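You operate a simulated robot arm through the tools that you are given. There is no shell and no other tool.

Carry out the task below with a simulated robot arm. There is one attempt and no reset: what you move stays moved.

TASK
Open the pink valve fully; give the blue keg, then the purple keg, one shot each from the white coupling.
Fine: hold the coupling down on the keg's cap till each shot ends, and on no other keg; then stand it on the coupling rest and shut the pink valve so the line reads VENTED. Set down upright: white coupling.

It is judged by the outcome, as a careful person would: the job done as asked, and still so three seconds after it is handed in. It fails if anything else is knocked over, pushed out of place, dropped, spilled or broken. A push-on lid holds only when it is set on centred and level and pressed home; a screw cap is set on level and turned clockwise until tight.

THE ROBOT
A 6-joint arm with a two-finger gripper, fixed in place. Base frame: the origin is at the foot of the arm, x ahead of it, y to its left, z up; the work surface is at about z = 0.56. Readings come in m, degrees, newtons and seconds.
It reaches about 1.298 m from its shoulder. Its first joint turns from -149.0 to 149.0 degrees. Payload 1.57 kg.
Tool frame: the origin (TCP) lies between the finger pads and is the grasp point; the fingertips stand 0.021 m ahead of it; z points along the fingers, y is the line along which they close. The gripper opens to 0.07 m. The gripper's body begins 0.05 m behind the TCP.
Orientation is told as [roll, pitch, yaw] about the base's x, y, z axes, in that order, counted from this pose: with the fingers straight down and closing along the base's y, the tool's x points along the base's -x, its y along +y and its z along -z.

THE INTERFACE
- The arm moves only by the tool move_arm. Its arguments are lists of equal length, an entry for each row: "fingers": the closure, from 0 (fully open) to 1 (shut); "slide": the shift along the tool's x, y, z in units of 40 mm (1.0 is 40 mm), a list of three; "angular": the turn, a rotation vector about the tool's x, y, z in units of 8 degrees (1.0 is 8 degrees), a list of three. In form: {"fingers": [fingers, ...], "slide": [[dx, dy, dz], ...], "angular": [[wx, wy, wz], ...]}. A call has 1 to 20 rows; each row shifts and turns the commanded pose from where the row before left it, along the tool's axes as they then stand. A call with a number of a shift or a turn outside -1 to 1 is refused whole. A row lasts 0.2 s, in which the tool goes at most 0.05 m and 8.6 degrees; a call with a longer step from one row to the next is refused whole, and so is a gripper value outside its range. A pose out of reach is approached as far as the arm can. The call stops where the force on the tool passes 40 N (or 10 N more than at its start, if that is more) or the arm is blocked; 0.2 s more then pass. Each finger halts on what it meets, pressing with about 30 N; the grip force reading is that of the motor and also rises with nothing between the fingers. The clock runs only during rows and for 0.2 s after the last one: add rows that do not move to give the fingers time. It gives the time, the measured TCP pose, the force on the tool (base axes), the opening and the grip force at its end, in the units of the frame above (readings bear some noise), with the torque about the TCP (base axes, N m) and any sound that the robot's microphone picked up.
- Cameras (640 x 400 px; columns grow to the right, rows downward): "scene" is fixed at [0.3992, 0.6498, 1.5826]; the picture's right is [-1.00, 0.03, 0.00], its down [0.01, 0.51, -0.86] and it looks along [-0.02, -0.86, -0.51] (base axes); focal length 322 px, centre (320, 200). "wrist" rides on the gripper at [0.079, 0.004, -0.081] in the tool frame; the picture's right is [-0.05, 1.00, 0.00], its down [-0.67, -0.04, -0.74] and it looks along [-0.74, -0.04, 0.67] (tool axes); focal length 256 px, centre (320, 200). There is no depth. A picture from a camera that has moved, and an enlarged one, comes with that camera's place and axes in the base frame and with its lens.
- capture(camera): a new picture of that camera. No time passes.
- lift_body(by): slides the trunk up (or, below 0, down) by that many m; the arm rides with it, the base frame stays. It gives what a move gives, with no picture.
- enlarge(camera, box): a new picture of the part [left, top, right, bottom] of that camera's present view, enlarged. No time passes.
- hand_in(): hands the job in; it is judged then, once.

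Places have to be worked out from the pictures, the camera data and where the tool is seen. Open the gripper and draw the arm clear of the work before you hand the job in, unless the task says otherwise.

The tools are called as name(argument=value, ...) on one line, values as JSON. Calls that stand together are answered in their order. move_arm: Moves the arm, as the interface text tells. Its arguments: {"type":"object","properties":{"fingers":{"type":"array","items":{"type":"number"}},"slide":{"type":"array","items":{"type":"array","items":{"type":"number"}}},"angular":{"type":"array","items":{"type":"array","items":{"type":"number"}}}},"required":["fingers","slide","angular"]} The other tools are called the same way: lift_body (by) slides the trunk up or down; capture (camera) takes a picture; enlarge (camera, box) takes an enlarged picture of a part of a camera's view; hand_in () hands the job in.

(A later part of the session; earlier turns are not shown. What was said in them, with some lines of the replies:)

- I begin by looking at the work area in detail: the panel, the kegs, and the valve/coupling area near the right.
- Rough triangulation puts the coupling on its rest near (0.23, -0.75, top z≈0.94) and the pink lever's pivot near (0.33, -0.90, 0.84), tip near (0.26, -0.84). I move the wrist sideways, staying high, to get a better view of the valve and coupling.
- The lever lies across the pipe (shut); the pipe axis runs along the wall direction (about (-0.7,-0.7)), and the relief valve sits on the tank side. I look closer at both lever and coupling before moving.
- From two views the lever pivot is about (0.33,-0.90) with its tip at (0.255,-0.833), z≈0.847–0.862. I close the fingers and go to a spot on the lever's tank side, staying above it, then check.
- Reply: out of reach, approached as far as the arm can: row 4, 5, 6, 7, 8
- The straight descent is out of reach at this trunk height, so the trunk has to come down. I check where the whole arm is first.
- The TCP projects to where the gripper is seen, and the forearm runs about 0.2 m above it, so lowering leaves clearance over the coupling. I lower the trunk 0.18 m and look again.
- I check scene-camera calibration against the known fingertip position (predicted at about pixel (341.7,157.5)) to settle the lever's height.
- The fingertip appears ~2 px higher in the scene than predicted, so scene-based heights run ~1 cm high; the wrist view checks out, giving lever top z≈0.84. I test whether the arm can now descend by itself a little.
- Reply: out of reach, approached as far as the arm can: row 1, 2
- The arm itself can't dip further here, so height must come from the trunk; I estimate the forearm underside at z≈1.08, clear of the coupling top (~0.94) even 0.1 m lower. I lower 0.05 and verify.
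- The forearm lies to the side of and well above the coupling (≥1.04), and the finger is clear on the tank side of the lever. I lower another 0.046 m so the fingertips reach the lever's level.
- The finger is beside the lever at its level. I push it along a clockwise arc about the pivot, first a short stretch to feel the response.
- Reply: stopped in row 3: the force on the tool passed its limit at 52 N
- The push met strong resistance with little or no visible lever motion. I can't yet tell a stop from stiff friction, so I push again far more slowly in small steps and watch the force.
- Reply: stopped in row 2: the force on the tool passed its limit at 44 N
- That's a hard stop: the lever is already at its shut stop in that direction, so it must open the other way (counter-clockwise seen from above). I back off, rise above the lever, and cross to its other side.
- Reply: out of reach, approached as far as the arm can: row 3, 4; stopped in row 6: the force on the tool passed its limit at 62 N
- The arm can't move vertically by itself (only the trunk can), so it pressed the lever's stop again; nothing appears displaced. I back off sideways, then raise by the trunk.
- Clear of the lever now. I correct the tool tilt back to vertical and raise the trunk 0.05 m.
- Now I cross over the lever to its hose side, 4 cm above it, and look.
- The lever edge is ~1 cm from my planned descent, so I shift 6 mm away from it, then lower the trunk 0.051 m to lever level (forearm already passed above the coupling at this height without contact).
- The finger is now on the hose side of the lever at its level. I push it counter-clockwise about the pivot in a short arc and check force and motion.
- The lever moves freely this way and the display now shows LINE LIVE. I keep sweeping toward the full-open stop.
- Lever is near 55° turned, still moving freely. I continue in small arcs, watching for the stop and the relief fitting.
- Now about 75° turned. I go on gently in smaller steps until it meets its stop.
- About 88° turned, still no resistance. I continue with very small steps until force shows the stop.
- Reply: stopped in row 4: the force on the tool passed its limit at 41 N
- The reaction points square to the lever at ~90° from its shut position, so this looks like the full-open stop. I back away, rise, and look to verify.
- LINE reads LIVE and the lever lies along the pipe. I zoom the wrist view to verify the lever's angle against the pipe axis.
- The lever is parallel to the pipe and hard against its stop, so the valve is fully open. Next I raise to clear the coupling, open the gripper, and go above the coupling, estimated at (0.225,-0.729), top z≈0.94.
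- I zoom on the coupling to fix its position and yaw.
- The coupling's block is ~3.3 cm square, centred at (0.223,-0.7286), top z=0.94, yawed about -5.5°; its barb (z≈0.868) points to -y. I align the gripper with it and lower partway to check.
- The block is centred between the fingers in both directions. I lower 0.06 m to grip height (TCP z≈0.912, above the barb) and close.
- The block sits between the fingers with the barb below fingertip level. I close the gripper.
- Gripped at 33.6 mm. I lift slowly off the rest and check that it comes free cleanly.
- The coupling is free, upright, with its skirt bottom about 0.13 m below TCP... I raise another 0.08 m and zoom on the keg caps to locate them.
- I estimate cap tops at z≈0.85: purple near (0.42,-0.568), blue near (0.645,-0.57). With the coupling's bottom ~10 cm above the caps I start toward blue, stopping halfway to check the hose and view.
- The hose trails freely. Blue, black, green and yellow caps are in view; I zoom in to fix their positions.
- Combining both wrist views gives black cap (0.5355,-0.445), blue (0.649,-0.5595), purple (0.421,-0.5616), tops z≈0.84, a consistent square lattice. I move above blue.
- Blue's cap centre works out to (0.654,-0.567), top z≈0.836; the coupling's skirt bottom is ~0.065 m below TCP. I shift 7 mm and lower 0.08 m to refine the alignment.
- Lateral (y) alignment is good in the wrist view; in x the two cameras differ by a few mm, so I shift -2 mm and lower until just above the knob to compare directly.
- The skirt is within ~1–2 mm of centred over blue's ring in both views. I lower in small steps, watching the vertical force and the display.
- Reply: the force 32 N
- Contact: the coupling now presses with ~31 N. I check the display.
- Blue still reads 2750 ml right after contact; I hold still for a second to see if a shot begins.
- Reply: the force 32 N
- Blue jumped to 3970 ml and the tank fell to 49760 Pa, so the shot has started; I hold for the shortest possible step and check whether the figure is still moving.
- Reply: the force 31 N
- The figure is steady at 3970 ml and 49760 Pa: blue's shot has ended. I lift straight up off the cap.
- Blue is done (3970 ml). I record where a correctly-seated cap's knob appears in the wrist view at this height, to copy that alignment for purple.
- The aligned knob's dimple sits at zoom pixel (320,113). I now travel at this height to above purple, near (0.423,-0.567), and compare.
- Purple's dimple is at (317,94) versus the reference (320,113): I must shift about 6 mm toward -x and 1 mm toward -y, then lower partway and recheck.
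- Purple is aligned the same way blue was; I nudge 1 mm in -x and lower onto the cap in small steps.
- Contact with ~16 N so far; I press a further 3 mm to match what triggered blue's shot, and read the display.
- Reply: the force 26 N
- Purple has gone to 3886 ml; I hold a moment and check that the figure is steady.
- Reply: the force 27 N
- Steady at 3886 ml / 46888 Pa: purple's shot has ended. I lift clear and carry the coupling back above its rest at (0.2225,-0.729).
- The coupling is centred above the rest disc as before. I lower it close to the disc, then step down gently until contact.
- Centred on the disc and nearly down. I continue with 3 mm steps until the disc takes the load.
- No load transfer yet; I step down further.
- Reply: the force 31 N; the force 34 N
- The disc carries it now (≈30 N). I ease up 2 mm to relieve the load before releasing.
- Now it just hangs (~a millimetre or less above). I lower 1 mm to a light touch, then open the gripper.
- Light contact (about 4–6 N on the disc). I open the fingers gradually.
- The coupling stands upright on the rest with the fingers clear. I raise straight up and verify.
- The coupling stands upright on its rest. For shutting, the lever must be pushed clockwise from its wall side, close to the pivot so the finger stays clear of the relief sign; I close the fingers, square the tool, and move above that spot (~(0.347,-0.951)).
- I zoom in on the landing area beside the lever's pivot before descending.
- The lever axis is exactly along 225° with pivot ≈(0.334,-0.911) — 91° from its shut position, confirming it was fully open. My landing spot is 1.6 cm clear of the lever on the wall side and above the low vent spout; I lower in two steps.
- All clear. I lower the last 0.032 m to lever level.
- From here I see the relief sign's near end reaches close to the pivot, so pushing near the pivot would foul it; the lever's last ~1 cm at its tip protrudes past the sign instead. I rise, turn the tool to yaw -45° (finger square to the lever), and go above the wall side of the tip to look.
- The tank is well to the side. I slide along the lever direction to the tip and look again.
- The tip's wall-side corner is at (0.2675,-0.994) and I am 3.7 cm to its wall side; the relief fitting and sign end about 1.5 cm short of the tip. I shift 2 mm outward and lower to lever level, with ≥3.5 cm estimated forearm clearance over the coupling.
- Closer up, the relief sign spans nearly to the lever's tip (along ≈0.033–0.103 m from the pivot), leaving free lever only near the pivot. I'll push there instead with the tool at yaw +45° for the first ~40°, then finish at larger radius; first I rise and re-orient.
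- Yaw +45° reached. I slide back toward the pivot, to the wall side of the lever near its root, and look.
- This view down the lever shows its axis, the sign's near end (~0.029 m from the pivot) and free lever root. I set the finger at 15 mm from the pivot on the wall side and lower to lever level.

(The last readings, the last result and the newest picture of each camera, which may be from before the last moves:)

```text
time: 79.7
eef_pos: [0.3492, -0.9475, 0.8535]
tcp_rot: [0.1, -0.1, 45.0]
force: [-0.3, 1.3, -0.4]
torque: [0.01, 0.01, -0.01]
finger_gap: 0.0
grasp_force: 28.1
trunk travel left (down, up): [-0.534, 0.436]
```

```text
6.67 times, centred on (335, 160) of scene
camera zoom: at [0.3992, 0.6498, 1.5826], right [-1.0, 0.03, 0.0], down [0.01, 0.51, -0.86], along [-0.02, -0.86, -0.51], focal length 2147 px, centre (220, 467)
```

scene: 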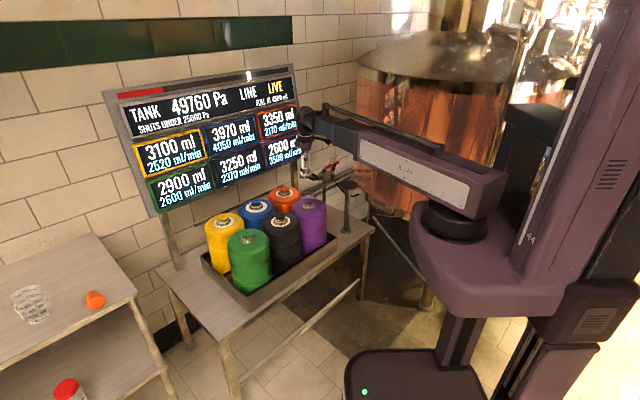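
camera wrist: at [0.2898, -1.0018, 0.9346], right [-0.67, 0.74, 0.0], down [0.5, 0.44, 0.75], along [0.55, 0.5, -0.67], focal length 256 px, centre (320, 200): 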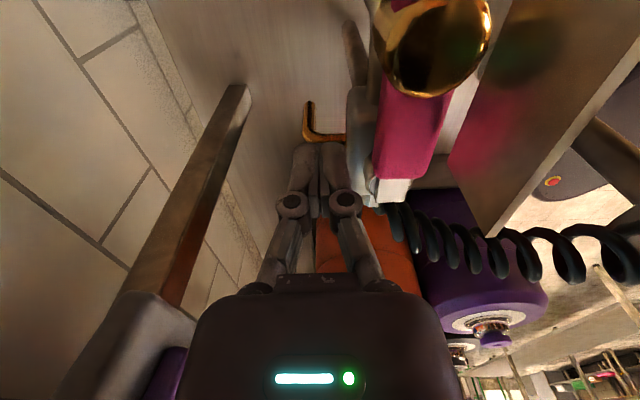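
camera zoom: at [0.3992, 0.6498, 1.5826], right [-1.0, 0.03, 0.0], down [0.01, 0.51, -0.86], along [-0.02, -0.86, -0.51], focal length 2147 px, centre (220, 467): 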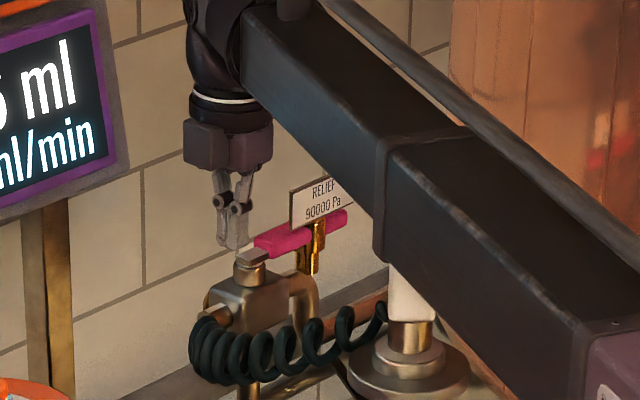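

The finger is beside the lever root with the sign clear beyond it. I close the 15 mm gap and swing the lever clockwise ~22° about the pivot, rotating the tool with it.

move_arm(fingers=[1, 1, 1, 1, 1], slide=[[0, 0.2, 0], [0, 0.15, 0], [0.069, 0.056, 0], [0.069, 0.056, 0], [0.069, 0.056, 0]], angular=[[0, 0, 0], [0, 0, 0], [0, 0, 0.9375], [0, 0, 0.9375], [0, 0, 0.9375]])

capture(camera="wrist")

enlarge(camera="scene", box=[300, 130, 370, 190])

```text
time: 80.9
eef_pos: [0.3272, -0.9384, 0.8528]
tcp_rot: [0.1, 0.0, 22.4]
force: [0.5, -7.9, 3.7]
torque: [0.03, -0.02, 0.02]
finger_gap: 0.0001
grasp_force: 28.4
trunk travel left (down, up): [-0.534, 0.436]
```

```text
taken
camera wrist: at [0.253, -0.9652, 0.9344], right [-0.33, 0.94, 0.0], down [0.63, 0.22, 0.74], along [0.7, 0.25, -0.67], focal length 256 px, centre (320, 200)
```

wrist: 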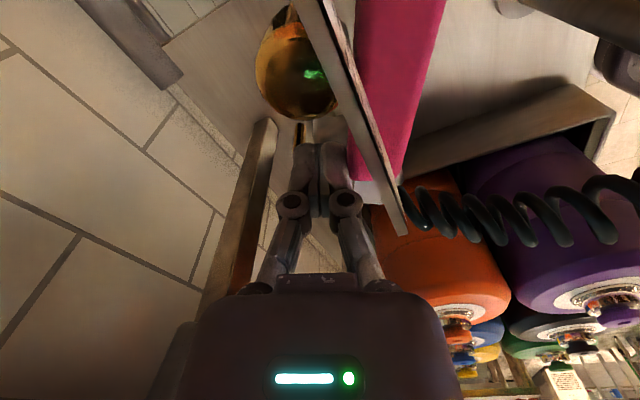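

```text
6.67 times, centred on (335, 160) of scene
camera zoom: at [0.3992, 0.6498, 1.5826], right [-1.0, 0.03, 0.0], down [0.01, 0.51, -0.86], along [-0.02, -0.86, -0.51], focal length 2147 px, centre (220, 467)
```

zoom: 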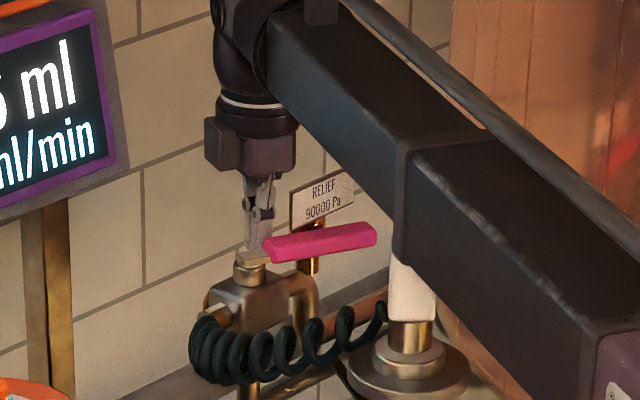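

The lever has swung out past the sign (about 25–30°) . I back off toward the wall, rise, and go round to push at a larger radius from the tank side.

move_arm(fingers=[1, 1], slide=[[0, -0.4, 0], [0, 0, 0]], angular=[[0, 0, 0], [0, 0, 0]])

lift_body(by=0.12)

capture(camera="wrist")

enlarge(camera="scene", box=[300, 120, 370, 190])

```text
time: 81.5
eef_pos: [0.3342, -0.9518, 0.8534]
tcp_rot: [0.1, 0.0, 22.5]
force: [0.5, 0.3, -0.1]
torque: [-0.01, -0.01, 0.02]
finger_gap: 0.0
grasp_force: 28.3
trunk travel left (down, up): [-0.534, 0.436]
```

```text
time: 83.0
eef_pos: [0.3338, -0.9517, 0.9726]
tcp_rot: [0.1, 0.0, 22.5]
force: [-0.1, -0.4, 0.4]
torque: [0.01, 0.03, 0.0]
finger_gap: 0.0001
grasp_force: 28.1
trunk travel left (down, up): [-0.654, 0.316]
```

```text
taken
camera wrist: at [0.2601, -0.9801, 1.0545], right [-0.33, 0.94, 0.0], down [0.63, 0.22, 0.74], along [0.7, 0.25, -0.67], focal length 256 px, centre (320, 200)
```

wrist: 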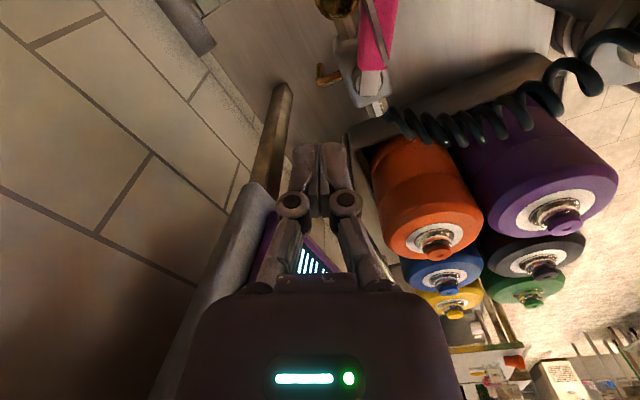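

```text
5.71 times, centred on (335, 155) of scene
camera zoom: at [0.3992, 0.6498, 1.5826], right [-1.0, 0.03, 0.0], down [0.01, 0.51, -0.86], along [-0.02, -0.86, -0.51], focal length 1840 px, centre (234, 457)
```

zoom: 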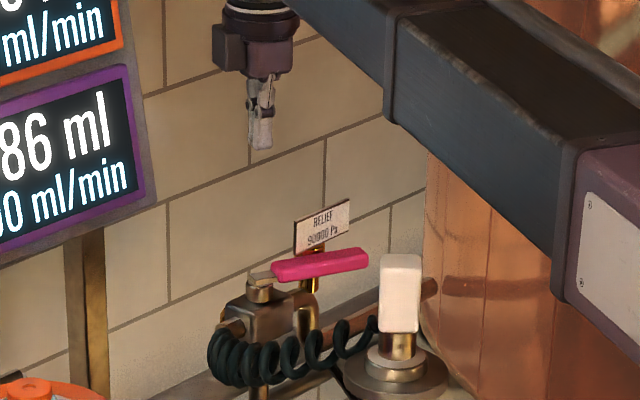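

The lever is now at about 206°, still too near the sign for a finger at larger radius. I repeat the root push for another ~30°, setting the finger slightly closer to the pivot (13.5 mm).

move_arm(fingers=[1, 1], slide=[[-0.1, 0, 0], [0, 0, 0]], angular=[[0, 0, -0.3], [0, 0, 0]])

lift_body(by=-0.119)

capture(camera="wrist")

```text
time: 83.6
eef_pos: [0.3384, -0.9509, 0.9737]
tcp_rot: [0.1, 0.0, 25.0]
force: [0.4, 0.7, -1.3]
torque: [-0.02, 0.01, 0.02]
finger_gap: 0.0
grasp_force: 28.7
trunk travel left (down, up): [-0.654, 0.316]
```

```text
time: 85.1
eef_pos: [0.338, -0.9493, 0.8537]
tcp_rot: [0.0, 0.0, 24.9]
force: [-0.2, 0.5, -0.9]
torque: [-0.02, 0.01, 0.02]
finger_gap: 0.0002
grasp_force: 28.5
trunk travel left (down, up): [-0.535, 0.435]
```

```text
taken
camera wrist: at [0.2645, -0.9813, 0.9357], right [-0.37, 0.93, 0.0], down [0.62, 0.25, 0.74], along [0.69, 0.28, -0.67], focal length 256 px, centre (320, 200)
```

wrist: 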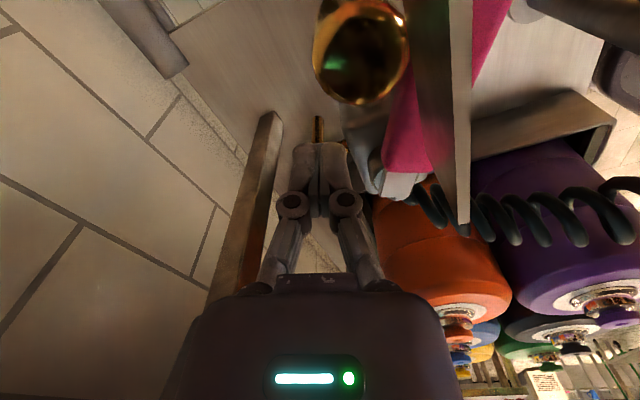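

Position is good. I close the gap and swing five 7.5° increments clockwise.

move_arm(fingers=[1, 1, 1, 1, 1, 1, 1], slide=[[0, 0.2, 0], [0, 0.16, 0], [0.069, 0.049, 0], [0.069, 0.049, 0], [0.069, 0.049, 0], [0.069, 0.049, 0], [0.069, 0.049, 0]], angular=[[0, 0, 0], [0, 0, 0], [0, 0, 0.9375], [0, 0, 0.9375], [0, 0, 0.9375], [0, 0, 0.9375], [0, 0, 0.9375]])

capture(camera="wrist")

enlarge(camera="scene", box=[300, 120, 370, 190])

```text
time: 86.7
eef_pos: [0.3147, -0.9322, 0.8538]
tcp_rot: [0.1, 0.1, -12.7]
force: [-4.8, -6.9, 1.0]
torque: [-0.02, -0.02, 0.07]
finger_gap: 0.0002
grasp_force: 28.3
trunk travel left (down, up): [-0.535, 0.435]
```

```text
taken
camera wrist: at [0.2396, -0.9102, 0.9355], right [0.27, 0.96, 0.0], down [0.64, -0.18, 0.74], along [0.72, -0.2, -0.67], focal length 256 px, centre (320, 200)
```

wrist: 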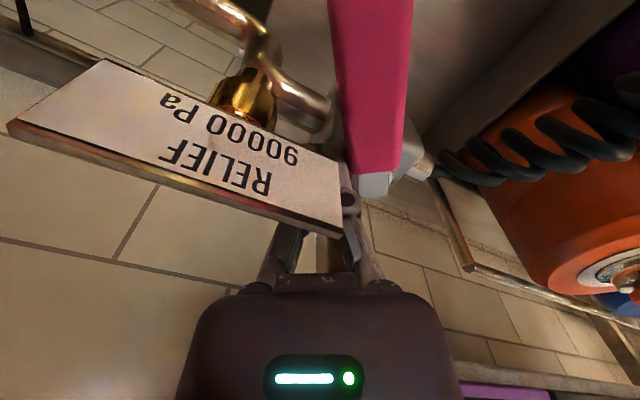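

```text
5.71 times, centred on (335, 155) of scene
camera zoom: at [0.3992, 0.6498, 1.5826], right [-1.0, 0.03, 0.0], down [0.01, 0.51, -0.86], along [-0.02, -0.86, -0.51], focal length 1840 px, centre (234, 457)
```

zoom: 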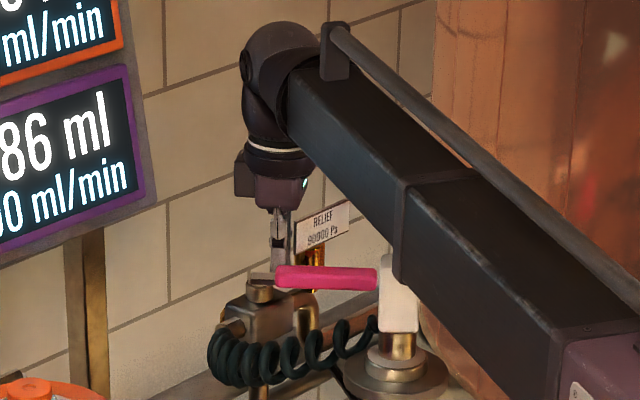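

The lever is now at roughly 178°, well clear of the sign. I back off, rise, and look to set up the final push at larger radius.

move_arm(fingers=[1, 1], slide=[[-0.1, -0.22, 0], [0, 0, 0]], angular=[[0, 0, 0], [0, 0, 0]])

lift_body(by=0.1)

move_arm(fingers=[1, 1, 1, 1, 1], slide=[[0, 0, 0], [0, 0, 0], [0.55, 0.1, 0], [0.55, 0.1, 0], [0.55, 0.1, 0]], angular=[[0, 0, -0.79], [0, 0, -0.8], [0, 0, 0], [0, 0, 0], [0, 0, 0]])

capture(camera="wrist")

enlarge(camera="scene", box=[300, 120, 370, 190])

```text
time: 87.3
eef_pos: [0.3185, -0.9401, 0.8548]
tcp_rot: [0.2, 0.1, -12.5]
force: [0.1, -0.2, -0.2]
torque: [0.01, -0.06, -0.02]
finger_gap: 0.0
grasp_force: 29.3
trunk travel left (down, up): [-0.535, 0.435]
```

```text
time: 88.7
eef_pos: [0.3195, -0.9395, 0.9545]
tcp_rot: [0.1, 0.1, -12.6]
force: [-0.2, 0.6, 0.6]
torque: [0.01, 0.02, 0.0]
finger_gap: 0.0
grasp_force: 28.5
trunk travel left (down, up): [-0.635, 0.335]
```

```text
time: 89.9
eef_pos: [0.254, -0.9291, 0.9541]
tcp_rot: [0.1, 0.0, 0.1]
force: [-0.1, -0.4, 0.8]
torque: [0.0, 0.0, 0.02]
finger_gap: 0.0001
grasp_force: 28.7
trunk travel left (down, up): [-0.635, 0.335]
```

```text
taken
camera wrist: at [0.1742, -0.9246, 1.0357], right [0.05, 1.0, 0.0], down [0.67, -0.04, 0.74], along [0.74, -0.04, -0.67], focal length 256 px, centre (320, 200)
```

wrist: 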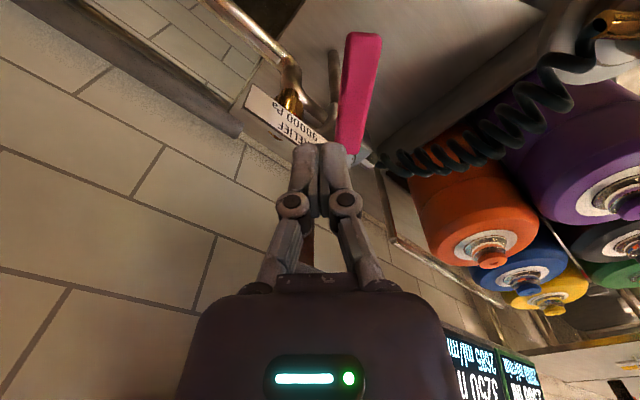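

```text
5.71 times, centred on (335, 155) of scene
camera zoom: at [0.3992, 0.6498, 1.5826], right [-1.0, 0.03, 0.0], down [0.01, 0.51, -0.86], along [-0.02, -0.86, -0.51], focal length 1840 px, centre (234, 457)
```

zoom: 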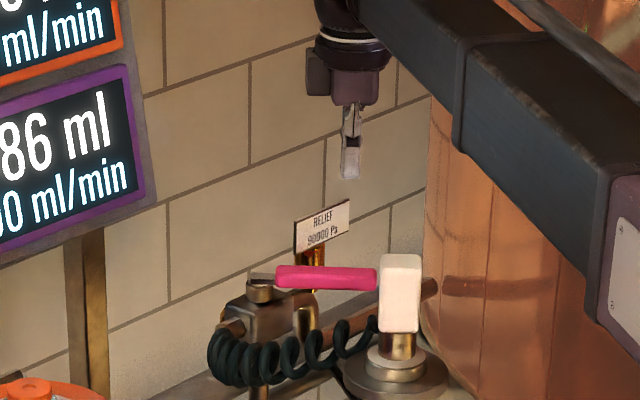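

The lever tip is at (0.229,-0.8985), i.e. 173°. I place the finger 1 cm to its tank side at 85 mm radius, lower, and check.

move_arm(fingers=[1, 1], slide=[[0.22, -0.13, 0], [0, 0, 0]], angular=[[0, 0, 0], [0, 0, 0]])

lift_body(by=-0.07)

lift_body(by=-0.031)

capture(camera="wrist")

```text
time: 90.5
eef_pos: [0.2447, -0.9339, 0.9538]
tcp_rot: [0.1, 0.1, 0.1]
force: [0.5, -0.6, -0.6]
torque: [-0.03, 0.01, -0.02]
finger_gap: 0.0002
grasp_force: 28.4
trunk travel left (down, up): [-0.635, 0.335]
```

```text
time: 91.5
eef_pos: [0.2454, -0.9334, 0.8843]
tcp_rot: [0.1, -0.1, 0.2]
force: [0.0, -0.6, 0.1]
torque: [-0.01, 0.01, 0.02]
finger_gap: 0.0
grasp_force: 28.4
trunk travel left (down, up): [-0.565, 0.405]
```

```text
time: 92.3
eef_pos: [0.2444, -0.9331, 0.853]
tcp_rot: [0.1, 0.0, 0.1]
force: [-1.3, -1.2, -0.7]
torque: [0.04, 0.01, 0.03]
finger_gap: 0.0
grasp_force: 28.3
trunk travel left (down, up): [-0.534, 0.436]
```

```text
taken
camera wrist: at [0.1661, -0.9302, 0.9347], right [0.05, 1.0, 0.0], down [0.67, -0.04, 0.74], along [0.74, -0.04, -0.67], focal length 256 px, centre (320, 200)
```

wrist: 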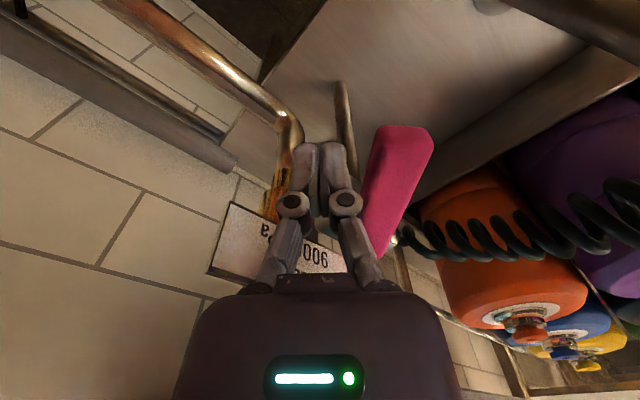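

The finger is between the sign and the lever, at lever height. I push clockwise along the arc toward the shut stop.

move_arm(fingers=[1, 1, 1, 1, 1, 1], slide=[[0.028, 0.268, 0], [0.0225, 0.275, 0], [-0.0125, 0.278, 0], [-0.045, 0.2725, 0], [-0.08, 0.265, 0], [-0.06, 0.14, 0]], angular=[[0, 0, 0], [0, 0, 0], [0, 0, 0], [0, 0, 0], [0, 0, 0], [0, 0, 0]])

capture(camera="scene")

capture(camera="wrist")

```text
time: 93.7
eef_pos: [0.2499, -0.8743, 0.8525]
tcp_rot: [0.1, 0.0, 0.1]
force: [-0.3, 0.0, 0.3]
torque: [-0.05, -0.01, 0.02]
finger_gap: 0.0
grasp_force: 28.3
trunk travel left (down, up): [-0.534, 0.436]
```

```text
taken
```

scene: 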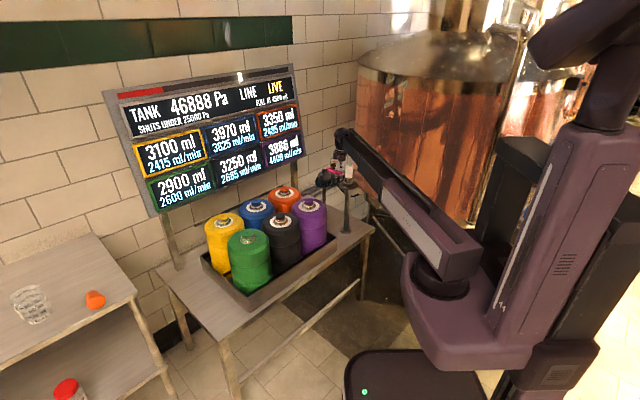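

```text
taken
camera wrist: at [0.1721, -0.8704, 0.9347], right [0.05, 1.0, 0.0], down [0.67, -0.04, 0.74], along [0.74, -0.04, -0.67], focal length 256 px, centre (320, 200)
```

wrist: 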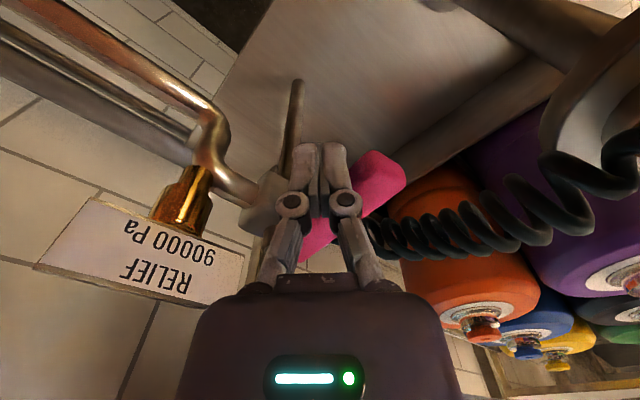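

Almost there, still LIVE. I push on in 3 mm steps until the stop is felt.

move_arm(fingers=[1, 1, 1, 1, 1], slide=[[-0.032, 0.068, 0], [-0.035, 0.066, 0], [-0.037, 0.064, 0], [-0.039, 0.062, 0], [-0.041, 0.06, 0]], angular=[[0, 0, 0], [0, 0, 0], [0, 0, 0], [0, 0, 0], [0, 0, 0]])

enlarge(camera="scene", box=[100, 60, 310, 210])

capture(camera="wrist")

```text
time: 94.9
eef_pos: [0.2553, -0.8639, 0.8526]
tcp_rot: [0.0, 0.2, 0.2]
force: [-7.0, -17.3, 5.9]
torque: [0.0, -0.03, -0.08]
finger_gap: 0.0
grasp_force: 28.7
trunk travel left (down, up): [-0.534, 0.436]
```

```text
2.67 times, centred on (205, 135) of scene
camera zoom: at [0.3992, 0.6498, 1.5826], right [-1.0, 0.03, 0.0], down [0.01, 0.51, -0.86], along [-0.02, -0.86, -0.51], focal length 859 px, centre (627, 373)
```

zoom: 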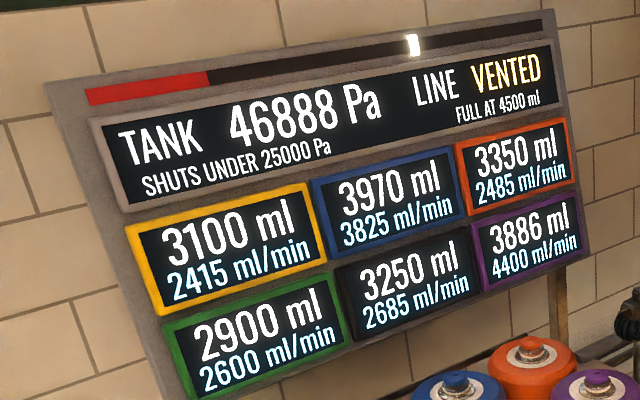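

```text
taken
camera wrist: at [0.1771, -0.8599, 0.9344], right [0.05, 1.0, 0.0], down [0.67, -0.03, 0.74], along [0.74, -0.04, -0.67], focal length 256 px, centre (320, 200)
```

wrist: 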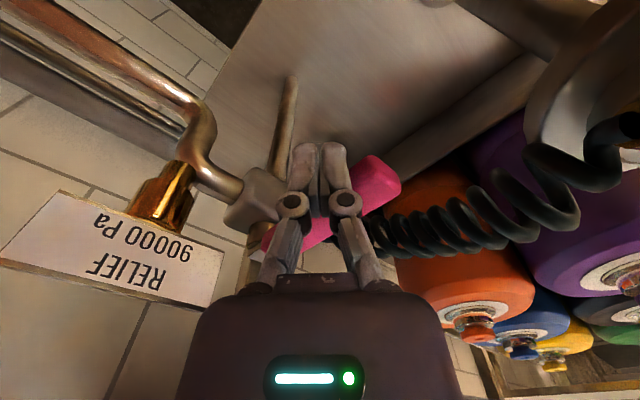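

LINE reads VENTED and the lever is against its shut stop. I back off, rise clear, and check everything.

move_arm(fingers=[1, 1, 1], slide=[[0.15, -0.25, 0], [0.15, -0.25, 0], [0, 0, 0]], angular=[[0, 0, 0], [0, 0, 0], [0, 0, 0]])

lift_body(by=0.27)

move_arm(fingers=[0, 0, 0, 0, 0, 0, 0, 0, 0], slide=[[0, 0.9, 0], [0, 0.9, 0], [0, 0.9, 0], [0, 0.9, 0], [0, 0.9, 0], [0, 0.9, 0], [0, 0.9, 0], [0, 0.9, 0], [0, 0, 0]], angular=[[0, 0, 0], [0, 0, 0], [0, 0, 0], [0, 0, 0], [0, 0, 0], [0, 0, 0], [0, 0, 0], [0, 0, 0], [0, 0, 0]])

capture(camera="scene")

enlarge(camera="scene", box=[280, 130, 390, 240])

enlarge(camera="scene", box=[100, 60, 310, 210])

```text
time: 95.7
eef_pos: [0.2456, -0.8805, 0.8533]
tcp_rot: [0.1, 0.0, 0.1]
force: [0.8, -0.9, -0.2]
torque: [0.03, 0.02, -0.01]
finger_gap: 0.0
grasp_force: 28.5
trunk travel left (down, up): [-0.534, 0.436]
```

```text
time: 98.5
eef_pos: [0.2458, -0.8811, 1.123]
tcp_rot: [0.1, 0.0, 0.1]
force: [0.3, -0.5, -0.5]
torque: [-0.01, 0.0, -0.01]
finger_gap: 0.0002
grasp_force: 28.7
trunk travel left (down, up): [-0.804, 0.166]
```

```text
time: 100.5
eef_pos: [0.245, -0.5952, 1.1218]
tcp_rot: [0.1, -0.1, 0.1]
force: [0.3, -0.1, 0.4]
torque: [-0.03, 0.01, 0.0]
finger_gap: 0.07
grasp_force: 0.0
trunk travel left (down, up): [-0.804, 0.166]
```

```text
taken
```

scene: 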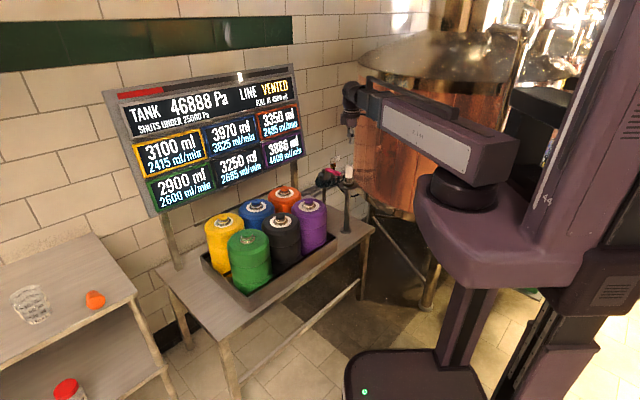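

```text
3.64 times, centred on (335, 185) of scene
camera zoom: at [0.3992, 0.6498, 1.5826], right [-1.0, 0.03, 0.0], down [0.01, 0.51, -0.86], along [-0.02, -0.86, -0.51], focal length 1171 px, centre (266, 254)
```

zoom: 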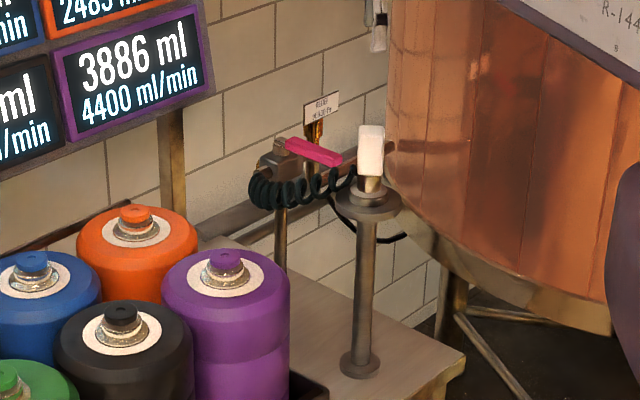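

```text
2.67 times, centred on (205, 135) of scene
camera zoom: at [0.3992, 0.6498, 1.5826], right [-1.0, 0.03, 0.0], down [0.01, 0.51, -0.86], along [-0.02, -0.86, -0.51], focal length 859 px, centre (627, 373)
```

zoom: 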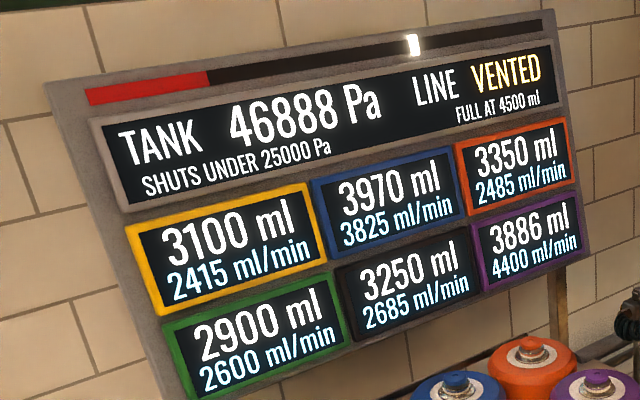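

The line reads VENTED with the lever at its shut stop. Blue stands at 3970 ml and purple at 3886 ml, and the other kegs' volumes are unchanged. The coupling is upright on its rest, the gripper is open and the arm is clear, so I hand in.

hand_in()

```text
The job is handed in.
```

The job is done and handed in. Blue and then purple each got one shot, the white coupling is upright on its rest, and the pink valve is shut with the line reading VENTED.

| | Before | After |
|---|---|---|
| Blue keg | 2750 ml | 3970 ml |
| Purple keg | 2600 ml | 3886 ml |
| Tank | 52500 Pa | 46888 Pa |

- **Shots:** I held the coupling down on each cap until its figure stopped changing, then lifted. Both kegs stayed under the 4500 ml full mark. The other four kegs' volumes did not change, and the coupling touched no other cap.
- **Valve opening:** I pushed the lever about 91° from its shut position until it stopped. The relief sign is very close there, so the stop I felt could have been the sign. I judged it fully open because the lever lay parallel to the pipe, the line read LIVE and both shots delivered.
- **Valve closing:** The sign covers most of the lever when it is open, so I swung it back in stages and finished against the same shut stop it started from.
- **Side contact:** Finding the opening direction, I pressed the lever against its shut stop three times. Nothing moved out of place.

The gripper is open and the arm is clear of the work.
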